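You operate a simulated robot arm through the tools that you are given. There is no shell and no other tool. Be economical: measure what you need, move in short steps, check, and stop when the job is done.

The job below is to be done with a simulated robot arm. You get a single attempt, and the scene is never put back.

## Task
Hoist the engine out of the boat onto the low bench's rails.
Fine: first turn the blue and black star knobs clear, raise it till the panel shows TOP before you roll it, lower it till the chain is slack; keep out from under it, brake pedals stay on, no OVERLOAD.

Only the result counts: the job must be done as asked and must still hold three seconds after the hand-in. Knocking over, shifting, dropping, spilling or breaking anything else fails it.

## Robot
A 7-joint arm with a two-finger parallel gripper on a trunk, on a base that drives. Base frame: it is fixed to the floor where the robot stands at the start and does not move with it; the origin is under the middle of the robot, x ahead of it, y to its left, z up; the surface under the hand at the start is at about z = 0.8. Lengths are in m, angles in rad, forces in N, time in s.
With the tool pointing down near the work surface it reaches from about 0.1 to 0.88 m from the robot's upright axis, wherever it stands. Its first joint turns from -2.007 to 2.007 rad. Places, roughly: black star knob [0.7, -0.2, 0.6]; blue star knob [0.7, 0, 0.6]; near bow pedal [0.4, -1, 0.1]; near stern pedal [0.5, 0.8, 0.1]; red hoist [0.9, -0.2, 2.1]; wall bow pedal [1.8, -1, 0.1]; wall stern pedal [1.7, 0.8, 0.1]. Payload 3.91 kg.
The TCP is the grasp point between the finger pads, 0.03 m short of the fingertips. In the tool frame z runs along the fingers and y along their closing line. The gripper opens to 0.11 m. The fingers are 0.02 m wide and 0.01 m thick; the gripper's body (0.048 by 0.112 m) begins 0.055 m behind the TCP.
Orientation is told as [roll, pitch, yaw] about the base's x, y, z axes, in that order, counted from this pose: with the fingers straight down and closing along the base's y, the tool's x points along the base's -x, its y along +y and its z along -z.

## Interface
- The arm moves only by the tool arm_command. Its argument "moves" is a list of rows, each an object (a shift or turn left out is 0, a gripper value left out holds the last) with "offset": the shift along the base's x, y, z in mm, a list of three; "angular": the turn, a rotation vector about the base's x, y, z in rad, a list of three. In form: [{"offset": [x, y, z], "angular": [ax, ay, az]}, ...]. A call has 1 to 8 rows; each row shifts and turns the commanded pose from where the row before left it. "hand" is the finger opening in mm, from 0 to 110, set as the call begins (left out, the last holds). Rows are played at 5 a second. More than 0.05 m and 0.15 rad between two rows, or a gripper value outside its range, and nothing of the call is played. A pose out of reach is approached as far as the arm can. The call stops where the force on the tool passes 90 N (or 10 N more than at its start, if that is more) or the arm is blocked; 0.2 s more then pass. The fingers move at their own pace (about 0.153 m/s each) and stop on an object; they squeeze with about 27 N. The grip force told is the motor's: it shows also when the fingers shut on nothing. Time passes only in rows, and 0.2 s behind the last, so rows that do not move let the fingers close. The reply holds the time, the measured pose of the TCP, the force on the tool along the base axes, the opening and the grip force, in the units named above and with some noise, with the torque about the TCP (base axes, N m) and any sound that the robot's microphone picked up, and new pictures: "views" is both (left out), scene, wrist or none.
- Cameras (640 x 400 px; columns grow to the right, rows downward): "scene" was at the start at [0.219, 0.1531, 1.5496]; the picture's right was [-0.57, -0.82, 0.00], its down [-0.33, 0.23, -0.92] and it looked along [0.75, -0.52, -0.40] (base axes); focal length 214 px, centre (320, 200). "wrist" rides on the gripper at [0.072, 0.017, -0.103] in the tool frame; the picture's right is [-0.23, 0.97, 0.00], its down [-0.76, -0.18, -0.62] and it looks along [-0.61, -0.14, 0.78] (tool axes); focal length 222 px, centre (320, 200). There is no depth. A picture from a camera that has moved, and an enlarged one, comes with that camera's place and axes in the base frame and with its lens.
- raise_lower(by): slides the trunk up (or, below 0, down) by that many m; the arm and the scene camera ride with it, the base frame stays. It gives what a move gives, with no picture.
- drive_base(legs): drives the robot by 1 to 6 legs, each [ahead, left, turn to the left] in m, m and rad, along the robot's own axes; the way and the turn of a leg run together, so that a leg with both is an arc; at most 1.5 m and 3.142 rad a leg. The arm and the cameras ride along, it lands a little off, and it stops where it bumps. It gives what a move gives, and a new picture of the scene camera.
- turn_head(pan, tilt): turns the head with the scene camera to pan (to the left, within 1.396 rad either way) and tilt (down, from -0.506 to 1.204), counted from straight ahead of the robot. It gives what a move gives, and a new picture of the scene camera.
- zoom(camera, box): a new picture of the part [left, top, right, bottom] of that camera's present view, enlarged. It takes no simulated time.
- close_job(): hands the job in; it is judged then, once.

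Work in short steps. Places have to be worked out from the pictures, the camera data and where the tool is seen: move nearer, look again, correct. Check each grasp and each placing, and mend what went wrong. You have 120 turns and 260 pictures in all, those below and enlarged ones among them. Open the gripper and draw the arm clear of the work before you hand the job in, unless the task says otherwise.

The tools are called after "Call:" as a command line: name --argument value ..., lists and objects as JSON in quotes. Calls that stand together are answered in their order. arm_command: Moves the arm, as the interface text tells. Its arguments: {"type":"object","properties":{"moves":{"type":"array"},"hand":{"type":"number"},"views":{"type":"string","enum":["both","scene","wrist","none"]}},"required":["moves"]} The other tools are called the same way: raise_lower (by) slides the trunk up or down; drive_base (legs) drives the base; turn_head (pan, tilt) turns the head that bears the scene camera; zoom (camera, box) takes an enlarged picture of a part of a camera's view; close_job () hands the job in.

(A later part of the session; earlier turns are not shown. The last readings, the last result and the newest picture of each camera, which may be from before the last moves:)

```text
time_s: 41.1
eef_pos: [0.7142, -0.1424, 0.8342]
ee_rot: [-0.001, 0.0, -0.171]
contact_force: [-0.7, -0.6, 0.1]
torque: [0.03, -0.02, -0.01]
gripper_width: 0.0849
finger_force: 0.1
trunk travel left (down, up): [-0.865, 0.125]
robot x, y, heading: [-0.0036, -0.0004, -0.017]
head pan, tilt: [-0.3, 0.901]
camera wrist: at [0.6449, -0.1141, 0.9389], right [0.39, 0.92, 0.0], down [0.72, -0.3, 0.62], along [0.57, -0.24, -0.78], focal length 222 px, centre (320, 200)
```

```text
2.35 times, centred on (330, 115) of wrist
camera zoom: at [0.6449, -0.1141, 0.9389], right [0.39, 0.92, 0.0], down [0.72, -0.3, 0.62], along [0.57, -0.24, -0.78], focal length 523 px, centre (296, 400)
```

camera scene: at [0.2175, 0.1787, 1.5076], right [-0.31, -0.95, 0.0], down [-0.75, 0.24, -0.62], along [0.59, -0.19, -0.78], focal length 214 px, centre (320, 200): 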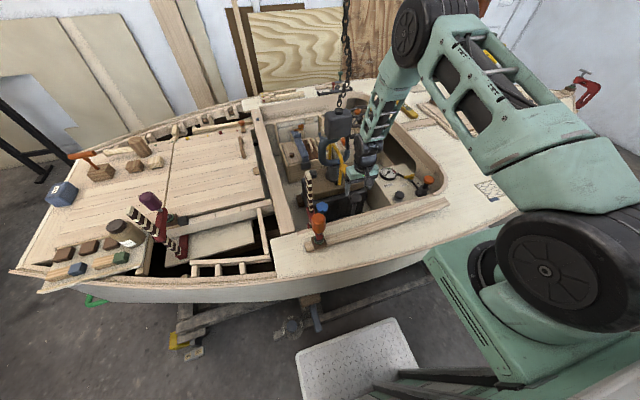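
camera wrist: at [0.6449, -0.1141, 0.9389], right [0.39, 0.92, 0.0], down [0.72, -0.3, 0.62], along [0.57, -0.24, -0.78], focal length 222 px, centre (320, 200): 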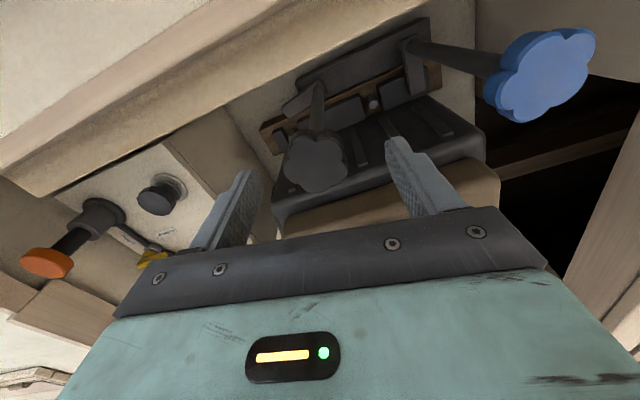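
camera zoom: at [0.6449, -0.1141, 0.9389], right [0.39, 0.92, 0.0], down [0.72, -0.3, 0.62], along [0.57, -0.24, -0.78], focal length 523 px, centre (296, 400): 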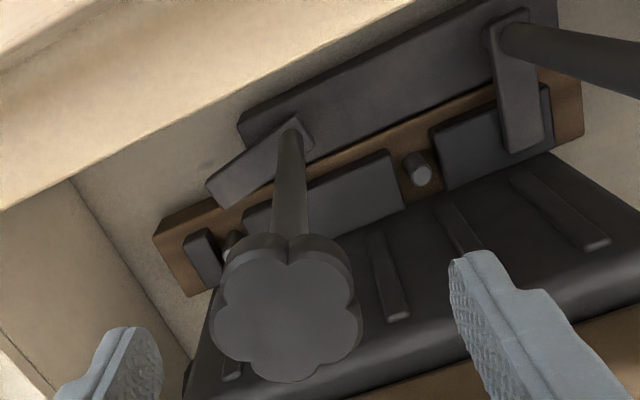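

The black dog now points toward -y (≈75° turned), so it did swing. I realign with the flutes (yaw +0.3, centre ≈(0.718,-0.147)), regrip and turn a bit further clockwise.

Call:
arm_command --moves '[{"offset": [4, -5, 0], "angular": [0, 0, 0.15]}, {"angular": [0, 0, 0.15]}, {"offset": [0, 0, -40]}, {"offset": [0, 0, 0]}]' --hand 85 --views "none"

Call:
arm_command --moves '[{"offset": [0, 0, 0]}, {"offset": [0, 0, 0]}]' --hand 0 --views "wrist"

```text
time_s: 42.1
eef_pos: [0.7169, -0.149, 0.795]
ee_rot: [0.0, 0.0, 0.129]
contact_force: [-0.3, 0.2, 0.2]
torque: [-0.01, 0.05, -0.02]
gripper_width: 0.085
finger_force: 0.1
trunk travel left (down, up): [-0.865, 0.125]
robot x, y, heading: [-0.0001, -0.0021, -0.007]
head pan, tilt: [-0.3, 0.901]
```

```text
time_s: 42.8
eef_pos: [0.7178, -0.153, 0.7937]
ee_rot: [-0.004, 0.0, 0.123]
contact_force: [0.8, -19.9, -2.2]
torque: [-0.8, -0.09, -0.22]
gripper_width: 0.0517
finger_force: 45.0
trunk travel left (down, up): [-0.865, 0.125]
robot x, y, heading: [0.0001, 0.0013, -0.016]
head pan, tilt: [-0.3, 0.901]
camera wrist: at [0.643, -0.1448, 0.8986], right [0.11, 0.99, 0.0], down [0.78, -0.08, 0.62], along [0.62, -0.07, -0.78], focal length 222 px, centre (320, 200)
```

wrist: 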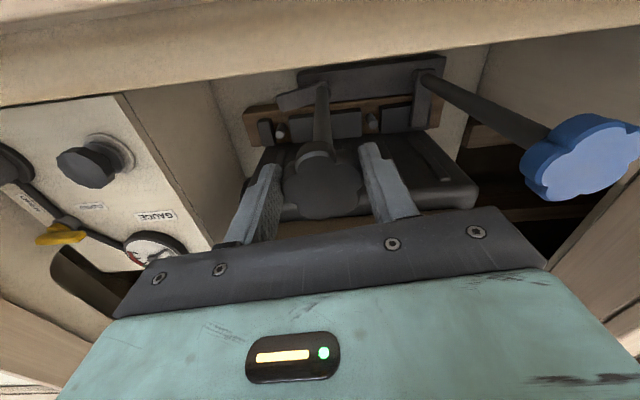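

Gripped on the lobes at 52 mm. Turn slightly clockwise, with a -4 mm y relief.

Call:
arm_command --moves '[{"offset": [0, -4, 0]}, {"angular": [0, 0, -0.1]}, {"angular": [0, 0, -0.1]}, {"angular": [0, 0, -0.1]}, {"angular": [0, 0, -0.1]}]' --views "wrist"

Call:
zoom --camera "wrist" --box '[220, 30, 440, 200]'

```text
time_s: 44.0
eef_pos: [0.7178, -0.1509, 0.7941]
ee_rot: [0.002, 0.002, -0.275]
contact_force: [0.2, -1.2, -2.9]
torque: [-0.1, -0.15, 0.31]
gripper_width: 0.0496
finger_force: 45.1
trunk travel left (down, up): [-0.865, 0.125]
robot x, y, heading: [-0.0014, -0.0011, -0.015]
head pan, tilt: [-0.3, 0.901]
camera wrist: at [0.6521, -0.1153, 0.8989], right [0.48, 0.88, 0.0], down [0.69, -0.38, 0.62], along [0.55, -0.3, -0.78], focal length 222 px, centre (320, 200)
```

wrist: 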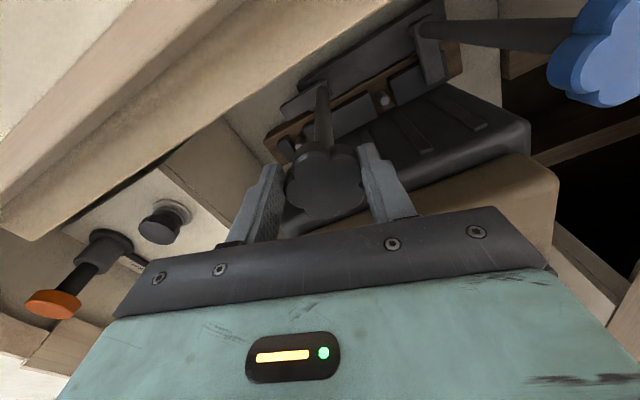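

```text
2.35 times, centred on (330, 115) of wrist
camera zoom: at [0.6521, -0.1153, 0.8989], right [0.48, 0.88, 0.0], down [0.69, -0.38, 0.62], along [0.55, -0.3, -0.78], focal length 523 px, centre (296, 400)
```

zoom: 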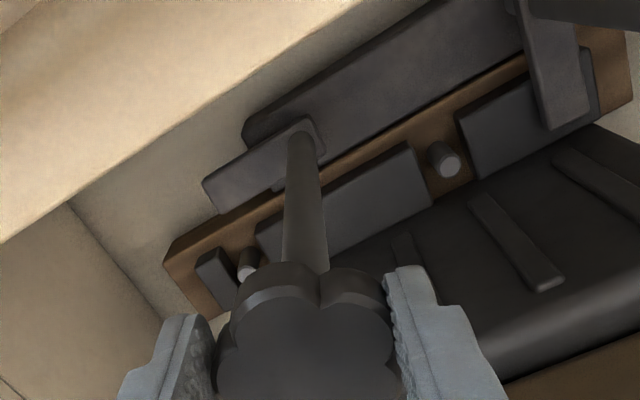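

Black dog is now parallel to its plate, fully clear. I release, rise and move over to the blue knob at ≈(0.718,-0.003).

Call:
arm_command --moves '[{"offset": [0, 0, 0]}, {"offset": [0, 0, 0]}, {"offset": [0, 0, 45]}, {"offset": [0, 0, 45]}]' --hand 85 --views "none"

Call:
arm_command --moves '[{"offset": [0, 50, 0], "angular": [0, 0, 0.14]}, {"offset": [0, 50, 0], "angular": [0, 0, 0.14]}, {"offset": [0, 48, 0]}, {"offset": [0, 0, 0]}]' --views "both"

Call:
zoom --camera "wrist" --box '[200, 30, 460, 220]'

Call:
zoom --camera "scene" --box '[280, 130, 400, 230]'

```text
time_s: 45.0
eef_pos: [0.7165, -0.1516, 0.8842]
ee_rot: [0.0, 0.002, -0.275]
contact_force: [0.1, 0.4, -0.4]
torque: [-0.05, 0.04, 0.0]
gripper_width: 0.0851
finger_force: 0.0
trunk travel left (down, up): [-0.865, 0.125]
robot x, y, heading: [-0.0025, -0.0027, -0.016]
head pan, tilt: [-0.3, 0.901]
```

```text
time_s: 46.0
eef_pos: [0.7182, -0.0039, 0.8838]
ee_rot: [0.001, 0.001, 0.008]
contact_force: [-0.4, -1.1, -0.6]
torque: [-0.01, 0.0, 0.01]
gripper_width: 0.0851
finger_force: 0.0
trunk travel left (down, up): [-0.865, 0.125]
robot x, y, heading: [-0.0002, -0.0053, -0.011]
head pan, tilt: [-0.3, 0.901]
camera scene: at [0.2178, 0.1787, 1.5075], right [-0.31, -0.95, 0.0], down [-0.75, 0.24, -0.62], along [0.59, -0.19, -0.78], focal length 214 px, centre (320, 200)
camera wrist: at [0.6454, 0.0127, 0.9885], right [0.22, 0.98, 0.0], down [0.76, -0.17, 0.62], along [0.61, -0.14, -0.78], focal length 222 px, centre (320, 200)
```

scene: 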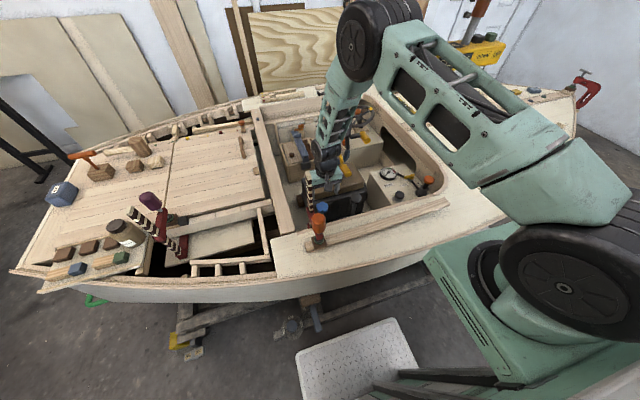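
wrist: 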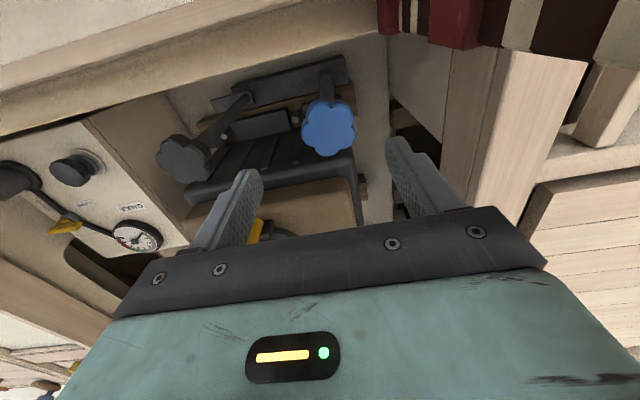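

```text
2.11 times, centred on (330, 125) of wrist
camera zoom: at [0.6454, 0.0127, 0.9885], right [0.22, 0.98, 0.0], down [0.76, -0.17, 0.62], along [0.61, -0.14, -0.78], focal length 468 px, centre (299, 358)
```

zoom: 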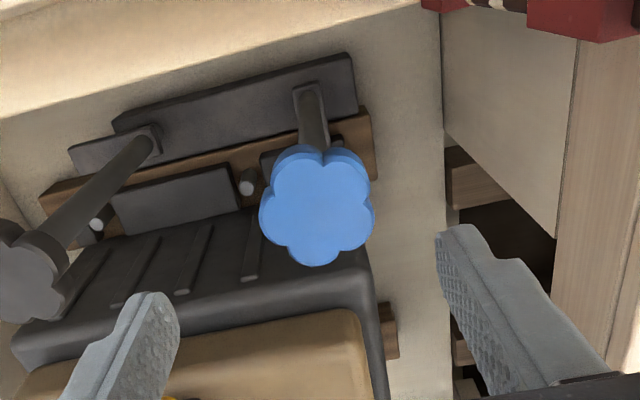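

```text
4.00 times, centred on (340, 180) of scene
camera zoom: at [0.2178, 0.1787, 1.5075], right [-0.31, -0.95, 0.0], down [-0.75, 0.24, -0.62], along [0.59, -0.19, -0.78], focal length 858 px, centre (240, 280)
```

zoom: 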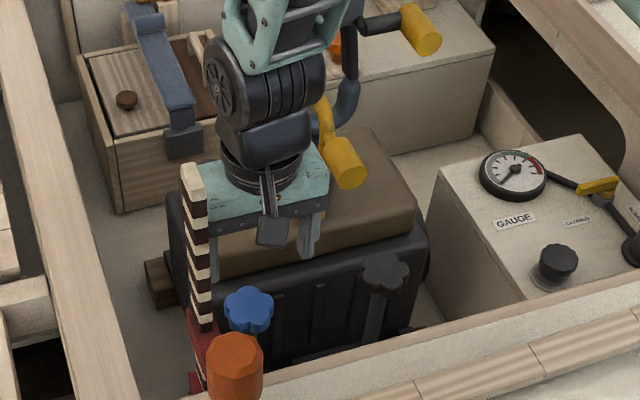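

Blue knob centre ≈(0.720,0.002); its flutes line up with yaw ≈+0.3. I rotate, lower and close there.

Call:
arm_command --moves '[{"offset": [2, 5, 0], "angular": [0, 0, 0.15]}, {"angular": [0, 0, 0.14]}, {"offset": [0, 0, -45]}, {"offset": [0, 0, -45]}, {"offset": [0, 0, 0]}]' --hand 85 --views "none"

Call:
arm_command --moves '[{"offset": [0, 0, 0]}, {"offset": [0, 0, 0]}]' --hand 0 --views "wrist"

```text
time_s: 47.1
eef_pos: [0.7193, -0.0005, 0.7943]
ee_rot: [-0.002, 0.0, 0.295]
contact_force: [0.7, 0.0, 0.8]
torque: [0.0, 0.0, 0.01]
gripper_width: 0.085
finger_force: 0.0
trunk travel left (down, up): [-0.865, 0.125]
robot x, y, heading: [-0.0005, -0.003, -0.019]
head pan, tilt: [-0.3, 0.901]
```

```text
time_s: 47.8
eef_pos: [0.7189, 0.002, 0.795]
ee_rot: [0.001, -0.001, 0.296]
contact_force: [0.2, 1.6, -3.7]
torque: [0.08, -0.24, 0.06]
gripper_width: 0.0515
finger_force: 45.3
trunk travel left (down, up): [-0.865, 0.125]
robot x, y, heading: [-0.0018, -0.0034, -0.012]
head pan, tilt: [-0.3, 0.901]
camera wrist: at [0.6443, -0.0038, 0.8995], right [-0.07, 1.0, 0.0], down [0.78, 0.05, 0.62], along [0.62, 0.04, -0.78], focal length 222 px, centre (320, 200)
```

wrist: 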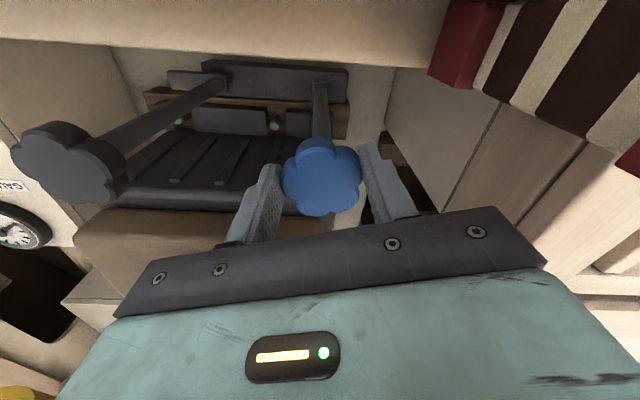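

Well-centred grip at 52 mm. Now turn counter-clockwise in modest steps.

Call:
arm_command --moves '[{"angular": [0, 0, 0.1]}, {"angular": [0, 0, 0.1]}, {"angular": [0, 0, 0.1]}, {"angular": [0, 0, 0.1]}, {"angular": [0, 0, 0.1]}]' --views "wrist"

Call:
zoom --camera "wrist" --box '[220, 30, 440, 200]'

```text
time_s: 49.0
eef_pos: [0.7209, -0.0025, 0.7949]
ee_rot: [0.001, -0.002, 0.797]
contact_force: [7.2, -12.6, 3.7]
torque: [-0.46, 0.31, -0.1]
gripper_width: 0.0511
finger_force: 45.1
trunk travel left (down, up): [-0.865, 0.125]
robot x, y, heading: [-0.003, -0.0058, -0.017]
head pan, tilt: [-0.3, 0.901]
camera wrist: at [0.6573, -0.0412, 0.8995], right [-0.54, 0.84, 0.0], down [0.66, 0.42, 0.62], along [0.53, 0.33, -0.78], focal length 222 px, centre (320, 200)
```

wrist: 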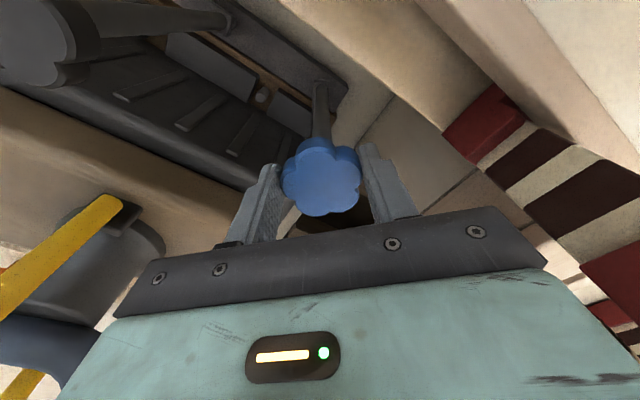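

```text
2.35 times, centred on (330, 115) of wrist
camera zoom: at [0.6573, -0.0412, 0.8995], right [-0.54, 0.84, 0.0], down [0.66, 0.42, 0.62], along [0.53, 0.33, -0.78], focal length 523 px, centre (296, 400)
```

zoom: 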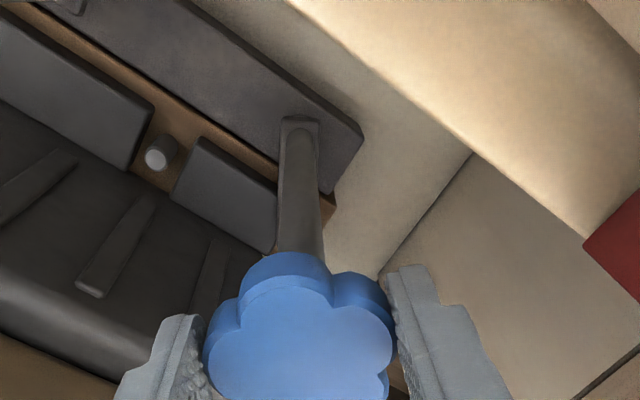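

The knob and dog follow the hand. Continue.

Call:
arm_command --moves '[{"angular": [0, 0, 0.1]}, {"angular": [0, 0, 0.1]}, {"angular": [0, 0, 0.1]}, {"angular": [0, 0, 0.1]}, {"angular": [0, 0, 0.1]}]' --views "none"

Call:
zoom --camera "wrist" --box '[220, 30, 440, 200]'

```text
time_s: 50.1
eef_pos: [0.7227, -0.0034, 0.7956]
ee_rot: [-0.006, 0.002, 1.294]
contact_force: [29.5, -26.6, 4.7]
torque: [0.55, -0.65, -0.25]
gripper_width: 0.0514
finger_force: 44.8
trunk travel left (down, up): [-0.865, 0.125]
robot x, y, heading: [0.003, -0.0, -0.015]
head pan, tilt: [-0.3, 0.901]
```

```text
2.35 times, centred on (330, 115) of wrist
camera zoom: at [0.6863, -0.0678, 0.8994], right [-0.88, 0.48, -0.01], down [0.37, 0.69, 0.62], along [0.31, 0.54, -0.78], focal length 523 px, centre (296, 400)
```

zoom: 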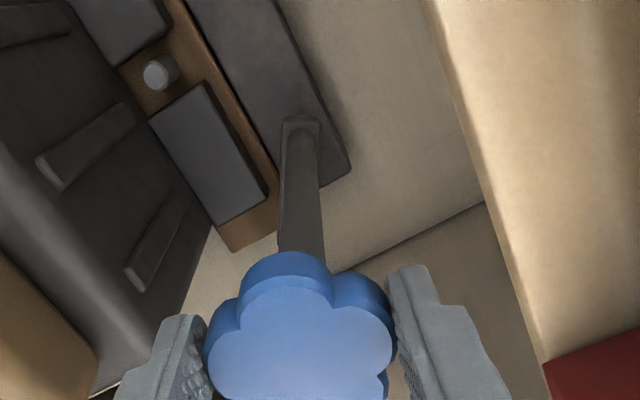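

Turned ~1.0 rad; I relieve the side force and turn another 0.55.

Call:
arm_command --moves '[{"offset": [5, -5, 0]}, {"angular": [0, 0, 0.1]}, {"angular": [0, 0, 0.1]}, {"angular": [0, 0, 0.1]}, {"angular": [0, 0, 0.1]}, {"angular": [0, 0, 0.1]}, {"angular": [0, 0, 0.08]}]' --views "none"

Call:
zoom --camera "wrist" --box '[220, 30, 440, 200]'

```text
time_s: 51.8
eef_pos: [0.7269, -0.0022, 0.7947]
ee_rot: [-0.006, -0.001, 1.877]
contact_force: [24.5, 3.6, 7.5]
torque: [0.28, -0.35, -0.63]
gripper_width: 0.0513
finger_force: 45.1
trunk travel left (down, up): [-0.865, 0.125]
robot x, y, heading: [-0.0022, 0.0014, -0.012]
head pan, tilt: [-0.3, 0.901]
```

```text
2.35 times, centred on (330, 115) of wrist
camera zoom: at [0.7317, -0.0774, 0.899], right [-1.0, -0.08, 0.0], down [-0.06, 0.78, 0.63], along [-0.04, 0.62, -0.78], focal length 523 px, centre (296, 400)
```

zoom: 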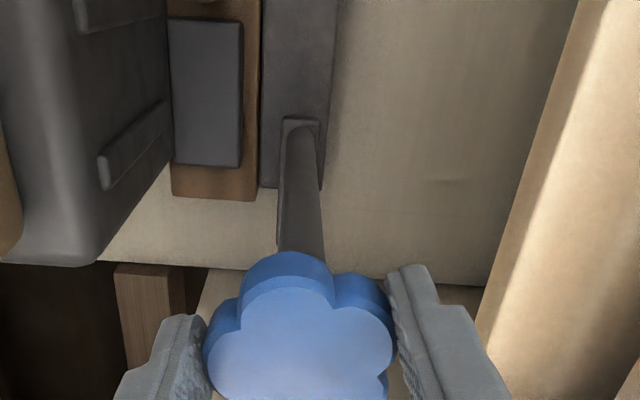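

Dog now runs along +y, about 90° turned. Release and rise, then look.

Call:
arm_command --moves '[{"offset": [0, 0, 0]}, {"offset": [0, 0, 0]}, {"offset": [0, 0, 45]}, {"offset": [0, 0, 45]}, {"offset": [-10, -45, 10], "angular": [0, 0, -0.12]}, {"offset": [-10, -45, 10], "angular": [0, 0, -0.14]}, {"angular": [0, 0, -0.14]}, {"angular": [0, 0, -0.14]}]' --hand 85 --views "none"

Call:
arm_command --moves '[{"angular": [0, 0, -0.14]}, {"angular": [0, 0, -0.14]}, {"angular": [0, 0, -0.14]}, {"angular": [0, 0, -0.14]}, {"angular": [0, 0, -0.14]}, {"angular": [0, 0, -0.14]}, {"angular": [0, 0, -0.14]}, {"angular": [0, 0, -0.14]}]' --views "none"

Call:
zoom --camera "wrist" --box '[200, 0, 460, 180]'

```text
time_s: 53.5
eef_pos: [0.7048, -0.094, 0.9041]
ee_rot: [0.001, -0.001, 1.333]
contact_force: [-0.9, 0.4, 1.0]
torque: [0.06, -0.01, 0.0]
gripper_width: 0.0846
finger_force: 0.0
trunk travel left (down, up): [-0.865, 0.125]
robot x, y, heading: [0.0011, -0.0025, -0.02]
head pan, tilt: [-0.3, 0.901]
```

```text
time_s: 55.4
eef_pos: [0.7043, -0.0944, 0.905]
ee_rot: [0.001, 0.0, 0.213]
contact_force: [0.0, 0.4, -0.5]
torque: [0.0, -0.07, 0.0]
gripper_width: 0.085
finger_force: 0.1
trunk travel left (down, up): [-0.865, 0.125]
robot x, y, heading: [0.0015, -0.002, -0.018]
head pan, tilt: [-0.3, 0.901]
```

```text
2.22 times, centred on (330, 90) of wrist
camera zoom: at [0.6297, -0.0933, 1.0093], right [0.02, 1.0, 0.0], down [0.78, -0.01, 0.62], along [0.62, -0.01, -0.78], focal length 494 px, centre (298, 444)
```

zoom: 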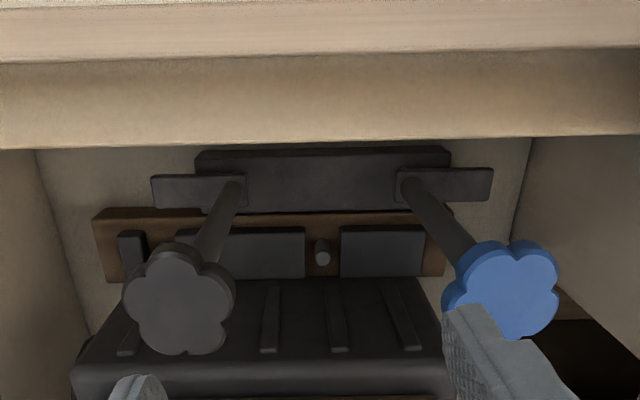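

Both dogs point outward, clear of the feet. Now I raise the arm back and out of the cockpit.

Call:
arm_command --moves '[{"offset": [-20, 0, 45]}, {"offset": [-20, 0, 45]}, {"offset": [-20, 0, 45], "angular": [0, 0, -0.1]}, {"offset": [-20, 0, 45], "angular": [0, 0, -0.1]}, {"offset": [-20, 0, 45]}, {"offset": [-20, 0, 45]}, {"offset": [-20, 0, 45]}, {"offset": [-20, 0, 45]}]' --hand 0 --views "none"

Call:
arm_command --moves '[{"offset": [0, 0, 50]}, {"offset": [0, 0, 50]}, {"offset": [0, 0, 50]}]' --views "none"

Call:
drive_base --legs '[[-0.1, 0, 0], [0, -0.45, 0]]'

Call:
turn_head --pan -0.2 --tilt 0.4

```text
time_s: 57.1
eef_pos: [0.5443, -0.0933, 1.2664]
ee_rot: [0.0, 0.002, 0.016]
contact_force: [0.8, 0.3, -0.3]
torque: [0.01, 0.05, 0.04]
gripper_width: 0.0002
finger_force: 27.6
trunk travel left (down, up): [-0.865, 0.125]
robot x, y, heading: [0.0031, -0.0037, -0.015]
head pan, tilt: [-0.3, 0.901]
```

```text
time_s: 58.0
eef_pos: [0.5441, -0.0953, 1.4156]
ee_rot: [0.001, 0.002, 0.016]
contact_force: [0.7, 0.0, 0.2]
torque: [-0.02, 0.04, -0.01]
gripper_width: 0.0001
finger_force: 27.1
trunk travel left (down, up): [-0.865, 0.125]
robot x, y, heading: [-0.0002, -0.0044, -0.017]
head pan, tilt: [-0.3, 0.901]
```

```text
time_s: 61.5
eef_pos: [0.4406, -0.5481, 1.4156]
ee_rot: [0.001, 0.0, 0.021]
contact_force: [0.4, -0.2, -0.6]
torque: [0.02, -0.02, 0.01]
gripper_width: 0.0
finger_force: 27.1
trunk travel left (down, up): [-0.865, 0.125]
robot x, y, heading: [-0.1079, -0.4564, -0.013]
head pan, tilt: [-0.3, 0.901]
camera scene: at [0.1128, -0.2753, 1.5075], right [-0.3, -0.95, 0.0], down [-0.75, 0.24, -0.62], along [0.59, -0.19, -0.78], focal length 214 px, centre (320, 200)
```

scene: 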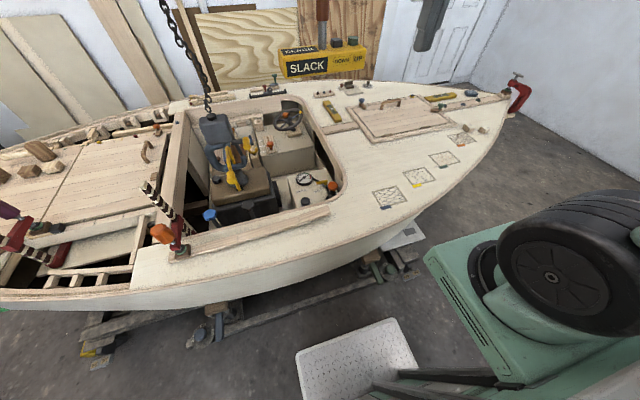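

```text
time_s: 62.4
eef_pos: [0.44, -0.5473, 1.4148]
ee_rot: [-0.001, 0.0, 0.023]
contact_force: [-0.4, -0.1, 0.2]
torque: [0.01, 0.02, 0.0]
gripper_width: 0.0
finger_force: 26.7
trunk travel left (down, up): [-0.865, 0.125]
robot x, y, heading: [-0.1017, -0.4596, -0.006]
head pan, tilt: [-0.201, 0.4]
camera scene: at [0.1315, -0.2718, 1.5504], right [-0.21, -0.98, 0.0], down [-0.38, 0.08, -0.92], along [0.9, -0.19, -0.39], focal length 214 px, centre (320, 200)
```

scene: 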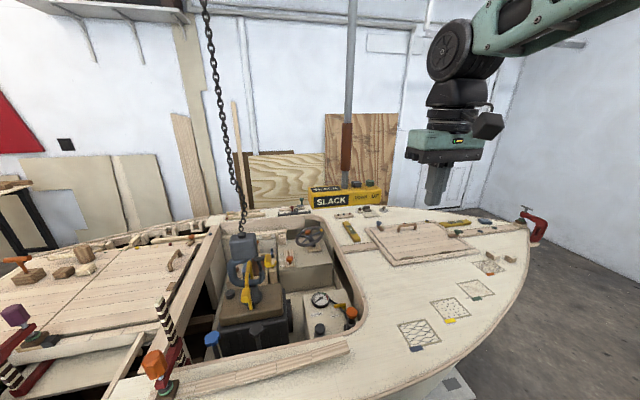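

Triangulation puts the panel label at ≈(0.81,-0.46,1.25), UP button ≈(0.83,-0.60,1.29), DOWN ≈(0.83,-0.56,1.29). I drive 0.1 m ahead and bring the hand near for a close look.

Call:
drive_base --legs '[[0.1, 0, 0]]'

Call:
arm_command --moves '[{"offset": [30, -10, 20]}, {"offset": [30, -10, 20]}, {"offset": [30, -5, 0]}]' --views "wrist"

Call:
zoom --camera "scene" --box '[280, 100, 460, 240]'

```text
time_s: 63.5
eef_pos: [0.5404, -0.5484, 1.4156]
ee_rot: [-0.001, 0.0, 0.02]
contact_force: [-0.5, -0.4, 0.5]
torque: [0.04, -0.01, 0.01]
gripper_width: 0.0
finger_force: 27.3
trunk travel left (down, up): [-0.865, 0.125]
robot x, y, heading: [-0.0036, -0.4586, -0.006]
head pan, tilt: [-0.201, 0.4]
camera scene: at [0.2317, -0.2725, 1.5505], right [-0.21, -0.98, 0.0], down [-0.38, 0.08, -0.92], along [0.9, -0.19, -0.39], focal length 214 px, centre (320, 200)
```

scene: 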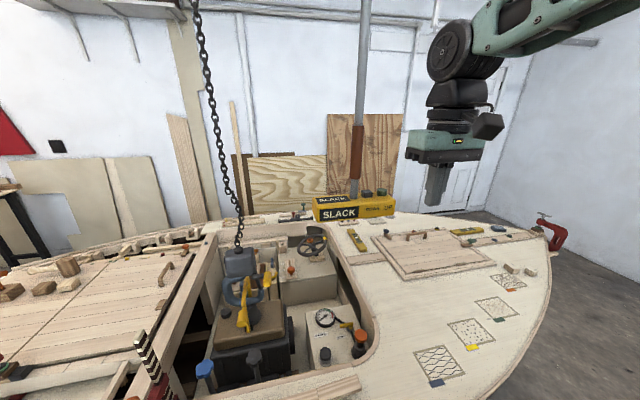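

```text
time_s: 64.3
eef_pos: [0.6312, -0.5746, 1.4569]
ee_rot: [0.0, -0.001, 0.02]
contact_force: [0.5, 0.8, 0.3]
torque: [0.02, -0.06, 0.02]
gripper_width: 0.0
finger_force: 27.3
trunk travel left (down, up): [-0.865, 0.125]
robot x, y, heading: [-0.002, -0.4583, -0.007]
head pan, tilt: [-0.201, 0.4]
camera wrist: at [0.5577, -0.5586, 1.5607], right [0.21, 0.98, 0.0], down [0.77, -0.16, 0.62], along [0.61, -0.13, -0.78], focal length 222 px, centre (320, 200)
```

wrist: 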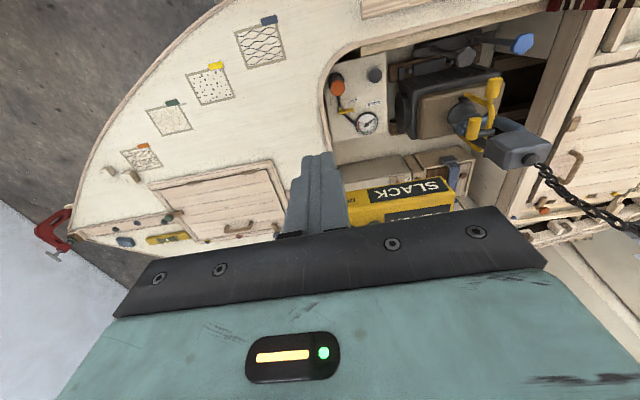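

```text
2.86 times, centred on (370, 170) of scene
camera zoom: at [0.2317, -0.2725, 1.5505], right [-0.21, -0.98, 0.0], down [-0.38, 0.08, -0.92], along [0.9, -0.19, -0.39], focal length 613 px, centre (177, 286)
```

zoom: 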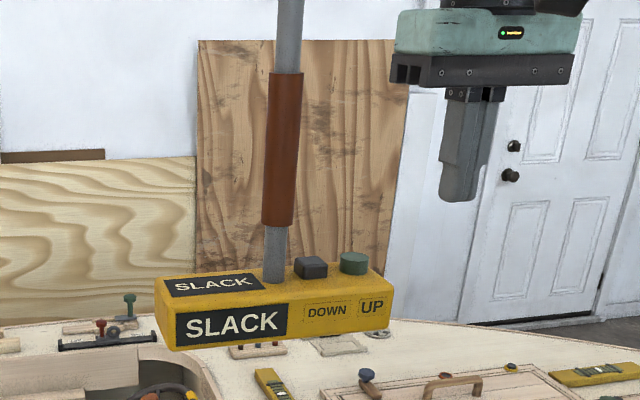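

Both views agree: panel face x≈0.80, UP button top ≈(0.845,-0.612,1.30). I move the closed fingers above it and check.

Call:
arm_command --moves '[{"offset": [45, -8, -5]}, {"offset": [45, -8, -5]}, {"offset": [45, -8, -5]}, {"offset": [45, -8, -5]}, {"offset": [34, -5, -10]}]' --views "wrist"

Call:
zoom --camera "scene" --box '[310, 100, 450, 230]'

```text
time_s: 65.5
eef_pos: [0.8449, -0.6111, 1.4246]
ee_rot: [-0.001, 0.002, 0.021]
contact_force: [0.0, 0.5, 0.6]
torque: [0.04, -0.01, -0.03]
gripper_width: 0.0001
finger_force: 27.5
trunk travel left (down, up): [-0.865, 0.125]
robot x, y, heading: [-0.0031, -0.4616, -0.008]
head pan, tilt: [-0.201, 0.4]
camera wrist: at [0.7717, -0.5948, 1.5294], right [0.21, 0.98, 0.0], down [0.77, -0.16, 0.62], along [0.61, -0.13, -0.78], focal length 222 px, centre (320, 200)
```

wrist: 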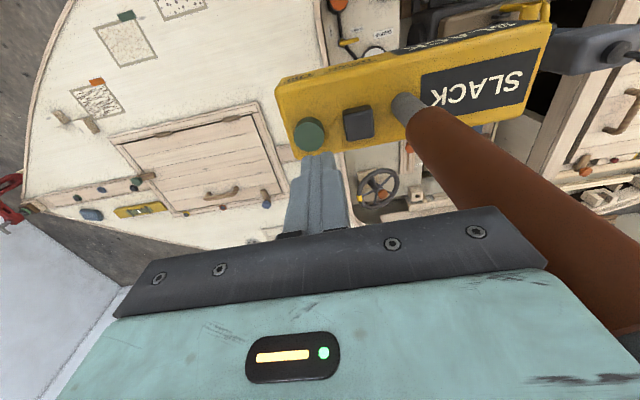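

```text
3.08 times, centred on (380, 165) of scene
camera zoom: at [0.2316, -0.2725, 1.5505], right [-0.21, -0.98, 0.0], down [-0.38, 0.08, -0.92], along [0.9, -0.19, -0.39], focal length 660 px, centre (135, 308)
```

zoom: 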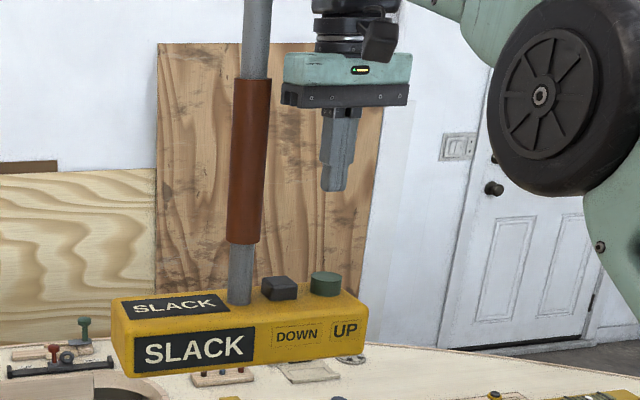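

Green button refined to (0.856,-0.619,1.30). I shift there and descend to just above it.

Call:
arm_command --moves '[{"offset": [11, -8, -30]}, {"offset": [0, 0, -30]}, {"offset": [0, 0, -22]}]' --views "wrist"

Call:
zoom --camera "scene" --box '[310, 100, 450, 230]'

```text
time_s: 66.3
eef_pos: [0.8557, -0.6175, 1.343]
ee_rot: [-0.001, 0.0, 0.021]
contact_force: [0.6, 0.7, -0.6]
torque: [0.0, 0.0, 0.01]
gripper_width: 0.0003
finger_force: 27.3
trunk travel left (down, up): [-0.865, 0.125]
robot x, y, heading: [-0.0016, -0.4576, -0.005]
head pan, tilt: [-0.201, 0.4]
camera wrist: at [0.7827, -0.6021, 1.4474], right [0.21, 0.98, 0.0], down [0.77, -0.16, 0.62], along [0.61, -0.13, -0.78], focal length 222 px, centre (320, 200)
```

wrist: 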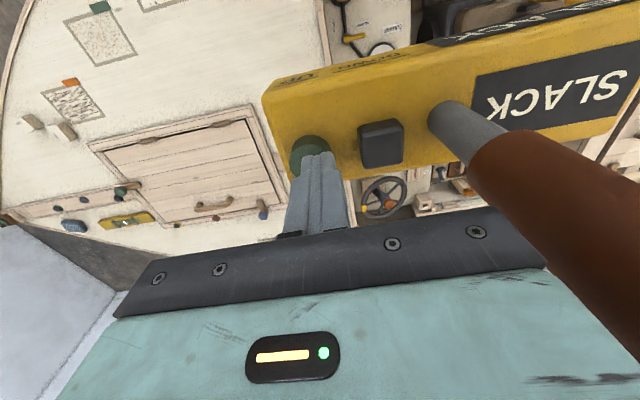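

```text
3.08 times, centred on (380, 165) of scene
camera zoom: at [0.2322, -0.2725, 1.5505], right [-0.21, -0.98, 0.0], down [-0.38, 0.08, -0.92], along [0.9, -0.19, -0.39], focal length 660 px, centre (135, 308)
```

zoom: 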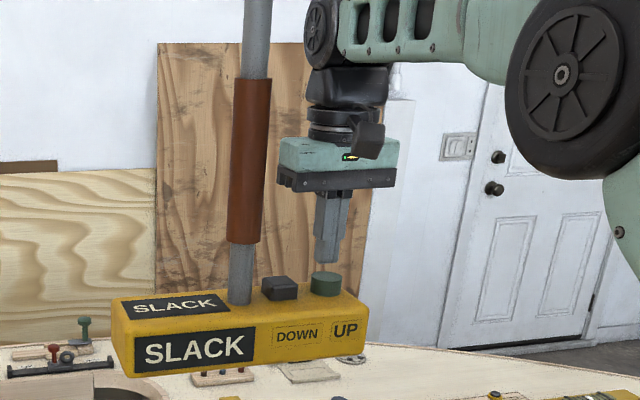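

The tip is ~1 cm above the green button and ~6 mm off in y. Correct and press gently.

Call:
arm_command --moves '[{"offset": [0, -6, -6]}, {"offset": [0, 0, -6]}, {"offset": [0, 0, -4]}]' --views "none"

Call:
zoom --camera "scene" --box '[200, 100, 450, 350]'

```text
time_s: 67.1
eef_pos: [0.8562, -0.6237, 1.3267]
ee_rot: [0.002, 0.0, 0.021]
contact_force: [1.0, 0.3, -0.4]
torque: [0.05, -0.02, -0.03]
gripper_width: 0.0002
finger_force: 27.0
trunk travel left (down, up): [-0.865, 0.125]
robot x, y, heading: [-0.0, -0.4544, -0.008]
head pan, tilt: [-0.201, 0.4]
```

```text
1.60 times, centred on (325, 225) of scene
camera zoom: at [0.2321, -0.2725, 1.5505], right [-0.21, -0.98, 0.0], down [-0.38, 0.08, -0.92], along [0.9, -0.19, -0.39], focal length 343 px, centre (312, 160)
```

zoom: 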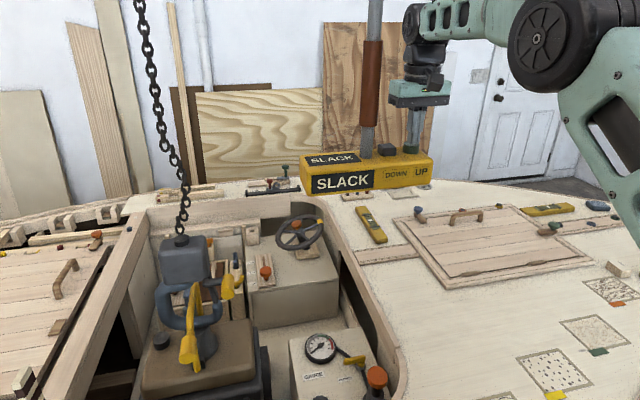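

No contact yet; continue down in small steps.

Call:
arm_command --moves '[{"offset": [0, 0, -4]}, {"offset": [0, 0, -4]}, {"offset": [0, 0, -4]}]' --views "none"

Call:
zoom --camera "scene" --box '[310, 100, 450, 230]'

```text
time_s: 67.9
eef_pos: [0.8569, -0.6253, 1.3155]
ee_rot: [0.0, 0.001, 0.021]
contact_force: [0.0, -1.0, 3.0]
torque: [0.0, 0.01, -0.01]
gripper_width: 0.0
finger_force: 27.1
trunk travel left (down, up): [-0.865, 0.125]
robot x, y, heading: [-0.0052, -0.4587, -0.01]
head pan, tilt: [-0.201, 0.4]
heard: click
```

```text
3.08 times, centred on (380, 165) of scene
camera zoom: at [0.2319, -0.2725, 1.5506], right [-0.21, -0.98, 0.0], down [-0.38, 0.08, -0.92], along [0.9, -0.19, -0.39], focal length 660 px, centre (135, 308)
```

zoom: 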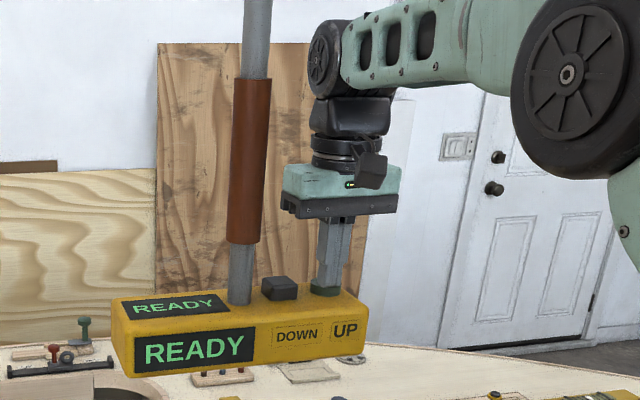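

A click, and the panel went from SLACK to READY. I hold here and watch the load.

Call:
arm_command --moves '[{"offset": [0, 0, 0]}, {"offset": [0, 0, 0]}, {"offset": [0, 0, 0]}]' --views "scene"

```text
time_s: 68.7
eef_pos: [0.8546, -0.6244, 1.3153]
ee_rot: [0.0, 0.001, 0.021]
contact_force: [0.3, -0.5, 3.2]
torque: [-0.03, -0.03, -0.01]
gripper_width: 0.0
finger_force: 27.0
trunk travel left (down, up): [-0.865, 0.125]
robot x, y, heading: [-0.0032, -0.4587, -0.014]
head pan, tilt: [-0.201, 0.4]
camera scene: at [0.232, -0.2726, 1.5505], right [-0.21, -0.98, 0.0], down [-0.38, 0.08, -0.92], along [0.9, -0.19, -0.39], focal length 214 px, centre (320, 200)
```

scene: 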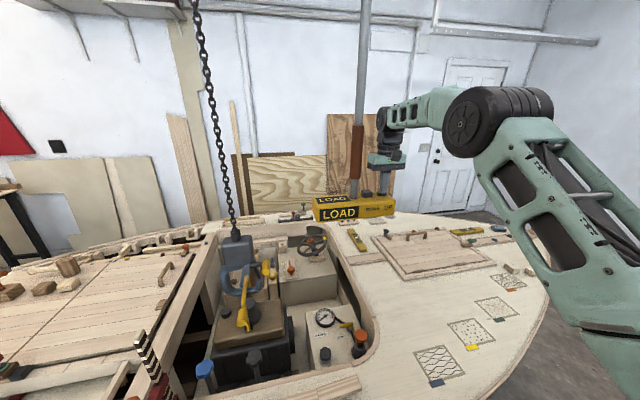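

LOAD showing; the engine starts to be lifted. Keep holding, checking as it rises.

Call:
arm_command --moves '[{"offset": [0, 0, 0]}, {"offset": [0, 0, 0]}, {"offset": [0, 0, 0]}, {"offset": [0, 0, 0]}, {"offset": [0, 0, 0]}]' --views "scene"

```text
time_s: 69.9
eef_pos: [0.8559, -0.6243, 1.3148]
ee_rot: [0.0, 0.0, 0.02]
contact_force: [-0.1, -1.9, 2.6]
torque: [-0.02, 0.0, 0.01]
gripper_width: 0.0001
finger_force: 27.2
trunk travel left (down, up): [-0.865, 0.125]
robot x, y, heading: [-0.0063, -0.4623, -0.01]
head pan, tilt: [-0.201, 0.4]
camera scene: at [0.232, -0.2726, 1.5505], right [-0.21, -0.98, 0.0], down [-0.38, 0.08, -0.92], along [0.9, -0.19, -0.39], focal length 214 px, centre (320, 200)
```

scene: 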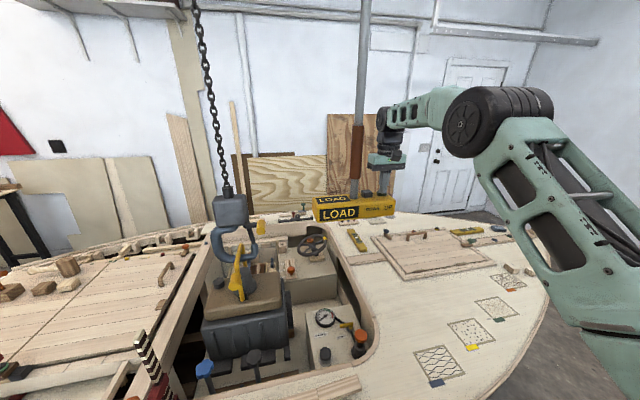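

The engine is rising freely. Keep holding.

Call:
arm_command --moves '[{"offset": [0, 0, 0]}, {"offset": [0, 0, 0]}, {"offset": [0, 0, 0]}, {"offset": [0, 0, 0]}, {"offset": [0, 0, 0]}, {"offset": [0, 0, 0]}, {"offset": [0, 0, 0]}]' --views "scene"

```text
time_s: 71.5
eef_pos: [0.8556, -0.624, 1.3156]
ee_rot: [-0.002, 0.001, 0.021]
contact_force: [0.8, -1.3, 2.8]
torque: [-0.05, -0.04, 0.01]
gripper_width: 0.0
finger_force: 26.7
trunk travel left (down, up): [-0.865, 0.125]
robot x, y, heading: [-0.0014, -0.4604, -0.008]
head pan, tilt: [-0.201, 0.4]
camera scene: at [0.232, -0.2726, 1.5505], right [-0.21, -0.98, 0.0], down [-0.38, 0.08, -0.92], along [0.9, -0.19, -0.39], focal length 214 px, centre (320, 200)
```

scene: 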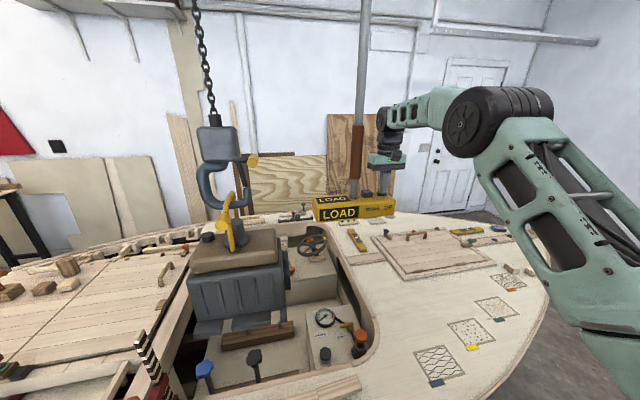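

Call:
arm_command --moves '[{"offset": [0, 0, 0]}, {"offset": [0, 0, 0]}, {"offset": [0, 0, 0]}, {"offset": [0, 0, 0]}, {"offset": [0, 0, 0]}, {"offset": [0, 0, 0]}, {"offset": [0, 0, 0]}, {"offset": [0, 0, 0]}]' --views "scene"

```text
time_s: 73.3
eef_pos: [0.8549, -0.6246, 1.315]
ee_rot: [0.0, 0.001, 0.021]
contact_force: [0.5, -0.9, 2.4]
torque: [-0.03, 0.02, -0.01]
gripper_width: 0.0
finger_force: 26.8
trunk travel left (down, up): [-0.865, 0.125]
robot x, y, heading: [-0.0027, -0.4582, -0.007]
head pan, tilt: [-0.201, 0.4]
camera scene: at [0.232, -0.2726, 1.5505], right [-0.21, -0.98, 0.0], down [-0.38, 0.08, -0.92], along [0.9, -0.19, -0.39], focal length 214 px, centre (320, 200)
```

scene: 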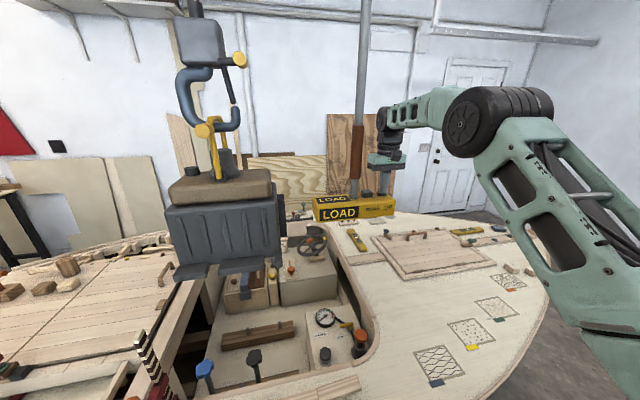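

Rising toward the top; continue with shorter holds watching for TOP.

Call:
arm_command --moves '[{"offset": [0, 0, 0]}, {"offset": [0, 0, 0]}, {"offset": [0, 0, 0]}]' --views "scene"

```text
time_s: 74.1
eef_pos: [0.8556, -0.6242, 1.3165]
ee_rot: [0.0, 0.0, 0.021]
contact_force: [0.5, -0.6, 2.6]
torque: [-0.04, -0.01, 0.02]
gripper_width: 0.0
finger_force: 26.9
trunk travel left (down, up): [-0.865, 0.125]
robot x, y, heading: [-0.0055, -0.4586, -0.011]
head pan, tilt: [-0.201, 0.4]
camera scene: at [0.232, -0.2726, 1.5505], right [-0.21, -0.98, 0.0], down [-0.38, 0.08, -0.92], along [0.9, -0.19, -0.39], focal length 214 px, centre (320, 200)
```

scene: 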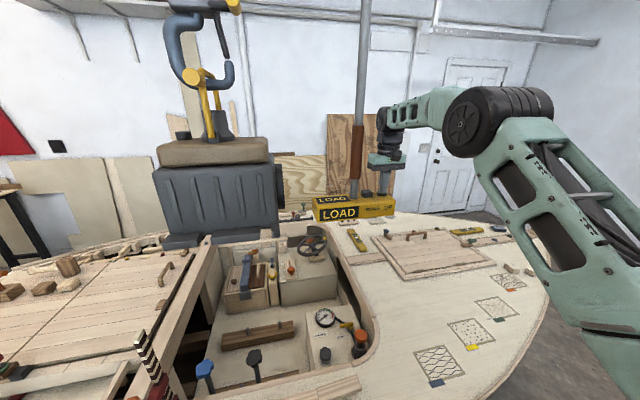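

Call:
arm_command --moves '[{"offset": [0, 0, 0]}, {"offset": [0, 0, 0]}, {"offset": [0, 0, 0]}, {"offset": [0, 0, 0]}]' --views "scene"

```text
time_s: 75.1
eef_pos: [0.8555, -0.6239, 1.3144]
ee_rot: [0.0, 0.001, 0.021]
contact_force: [1.1, -0.9, 2.7]
torque: [-0.03, -0.03, 0.01]
gripper_width: 0.0001
finger_force: 26.9
trunk travel left (down, up): [-0.865, 0.125]
robot x, y, heading: [-0.0045, -0.4549, -0.008]
head pan, tilt: [-0.201, 0.4]
camera scene: at [0.232, -0.2725, 1.5505], right [-0.21, -0.98, 0.0], down [-0.38, 0.08, -0.92], along [0.9, -0.19, -0.39], focal length 214 px, centre (320, 200)
```

scene: 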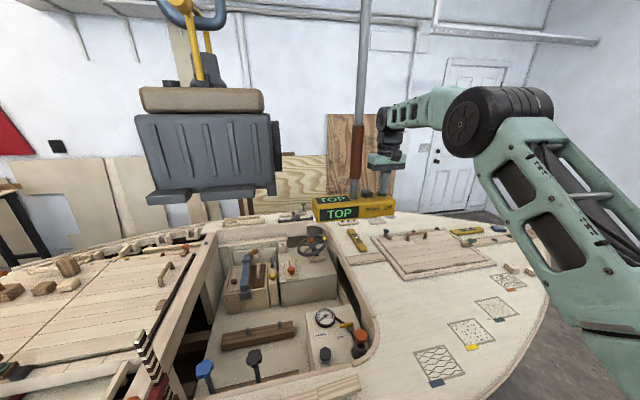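

TOP is shown. I lift off the button, back the hand away, and tilt it so the fingers point +x to grip the brown pole sleeve.

Call:
arm_command --moves '[{"offset": [0, 0, 40]}, {"offset": [-20, 0, 40]}, {"offset": [-45, 10, 10]}, {"offset": [-45, 15, 10]}, {"offset": [-45, 15, 10]}, {"offset": [-45, 20, 0], "angular": [0, -0.14, 0]}, {"offset": [-35, 20, 0], "angular": [0, -0.14, 0]}, {"offset": [0, 20, 0], "angular": [0, -0.14, 0]}]' --hand 90 --views "none"

Call:
arm_command --moves '[{"angular": [0, -0.145, 0]}, {"angular": [0, -0.145, 0]}, {"angular": [0, -0.145, 0]}, {"angular": [0, -0.145, 0]}, {"angular": [0, -0.145, 0]}, {"angular": [0, -0.145, 0]}, {"angular": [0, -0.145, 0]}, {"angular": [0, -0.136, 0]}]' --views "both"

```text
time_s: 76.9
eef_pos: [0.6222, -0.5251, 1.425]
ee_rot: [-0.008, -0.422, 0.022]
contact_force: [-0.3, -1.0, -0.4]
torque: [-0.01, 0.0, -0.02]
gripper_width: 0.0899
finger_force: 0.1
trunk travel left (down, up): [-0.865, 0.125]
robot x, y, heading: [-0.0035, -0.4606, -0.007]
head pan, tilt: [-0.201, 0.4]
```

```text
time_s: 78.7
eef_pos: [0.6336, -0.5401, 1.4321]
ee_rot: [-0.307, -1.421, 0.217]
contact_force: [-0.8, 0.4, -0.1]
torque: [-0.05, 0.04, -0.01]
gripper_width: 0.0899
finger_force: 0.1
out of reach, approached as far as the arm can: row 5, 6, 8
trunk travel left (down, up): [-0.865, 0.125]
robot x, y, heading: [-0.0061, -0.4588, -0.011]
head pan, tilt: [-0.201, 0.4]
camera scene: at [0.2317, -0.2726, 1.5506], right [-0.21, -0.98, 0.0], down [-0.38, 0.08, -0.92], along [0.9, -0.19, -0.39], focal length 214 px, centre (320, 200)
camera wrist: at [0.5224, -0.5151, 1.3753], right [0.12, 0.98, 0.18], down [-0.52, -0.09, 0.85], along [0.85, -0.19, 0.49], focal length 222 px, centre (320, 200)
```

scene: 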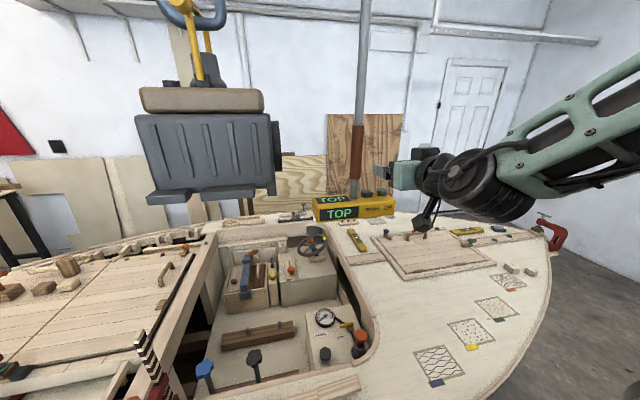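
wrist: 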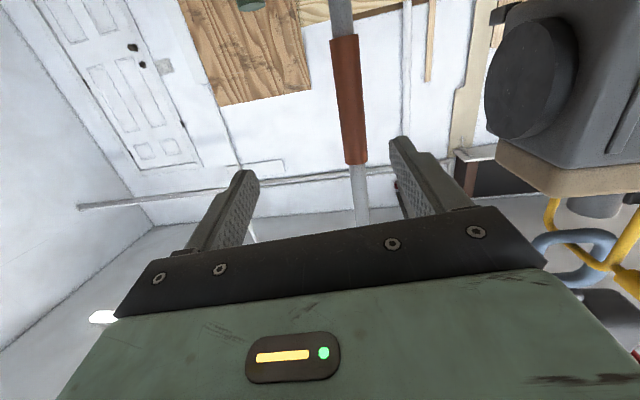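

Orientation is nearly horizontal; the pole is at y≈-0.52 ahead. I advance toward it.

Call:
arm_command --moves '[{"offset": [40, 0, 0]}, {"offset": [40, 0, 0]}, {"offset": [40, 0, 0]}, {"offset": [30, 0, 0]}]' --views "wrist"

Call:
zoom --camera "scene" --box '[310, 80, 470, 230]'

```text
time_s: 79.7
eef_pos: [0.7834, -0.5408, 1.4316]
ee_rot: [-0.306, -1.42, 0.216]
contact_force: [-0.5, -0.8, 0.1]
torque: [0.01, 0.03, 0.03]
gripper_width: 0.0902
finger_force: 0.0
trunk travel left (down, up): [-0.865, 0.125]
robot x, y, heading: [-0.0024, -0.4563, -0.013]
head pan, tilt: [-0.201, 0.4]
camera wrist: at [0.673, -0.5162, 1.3753], right [0.12, 0.98, 0.18], down [-0.52, -0.09, 0.85], along [0.85, -0.19, 0.49], focal length 222 px, centre (320, 200)
```

wrist: 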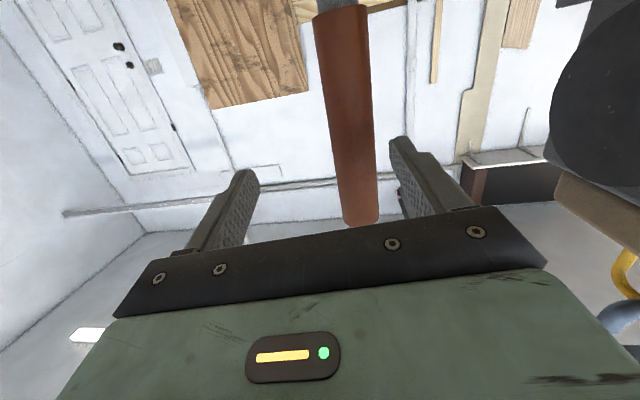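

```text
2.67 times, centred on (390, 155) of scene
camera zoom: at [0.2318, -0.2726, 1.5505], right [-0.21, -0.98, 0.0], down [-0.38, 0.08, -0.92], along [0.9, -0.19, -0.39], focal length 572 px, centre (133, 320)
```

zoom: 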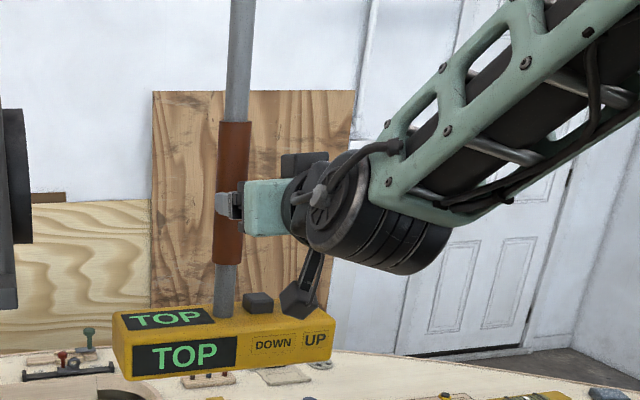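

The pole is slightly +y of the hand; I shift +18 mm and advance to bring it between the pads, then close.

Call:
arm_command --moves '[{"offset": [0, 18, 0]}, {"offset": [30, 0, 0]}, {"offset": [30, 0, 0]}, {"offset": [0, 0, 0]}]' --views "wrist"

```text
time_s: 80.7
eef_pos: [0.8439, -0.522, 1.431]
ee_rot: [-0.31, -1.419, 0.217]
contact_force: [0.6, 0.5, -1.0]
torque: [0.01, 0.0, 0.03]
gripper_width: 0.0901
finger_force: 0.1
trunk travel left (down, up): [-0.865, 0.125]
robot x, y, heading: [-0.0049, -0.4578, -0.01]
head pan, tilt: [-0.201, 0.4]
camera wrist: at [0.7333, -0.4977, 1.3753], right [0.12, 0.98, 0.18], down [-0.52, -0.09, 0.85], along [0.85, -0.19, 0.49], focal length 222 px, centre (320, 200)
```

wrist: 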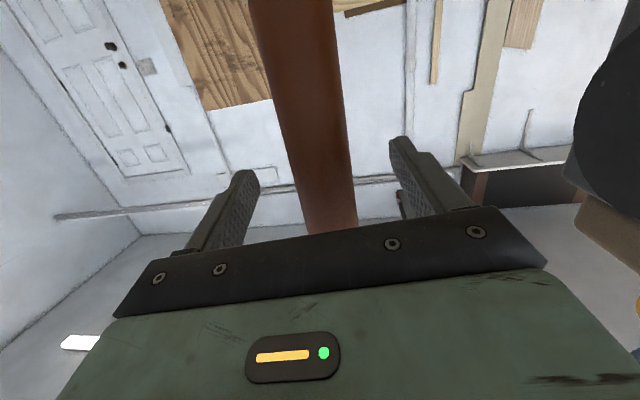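

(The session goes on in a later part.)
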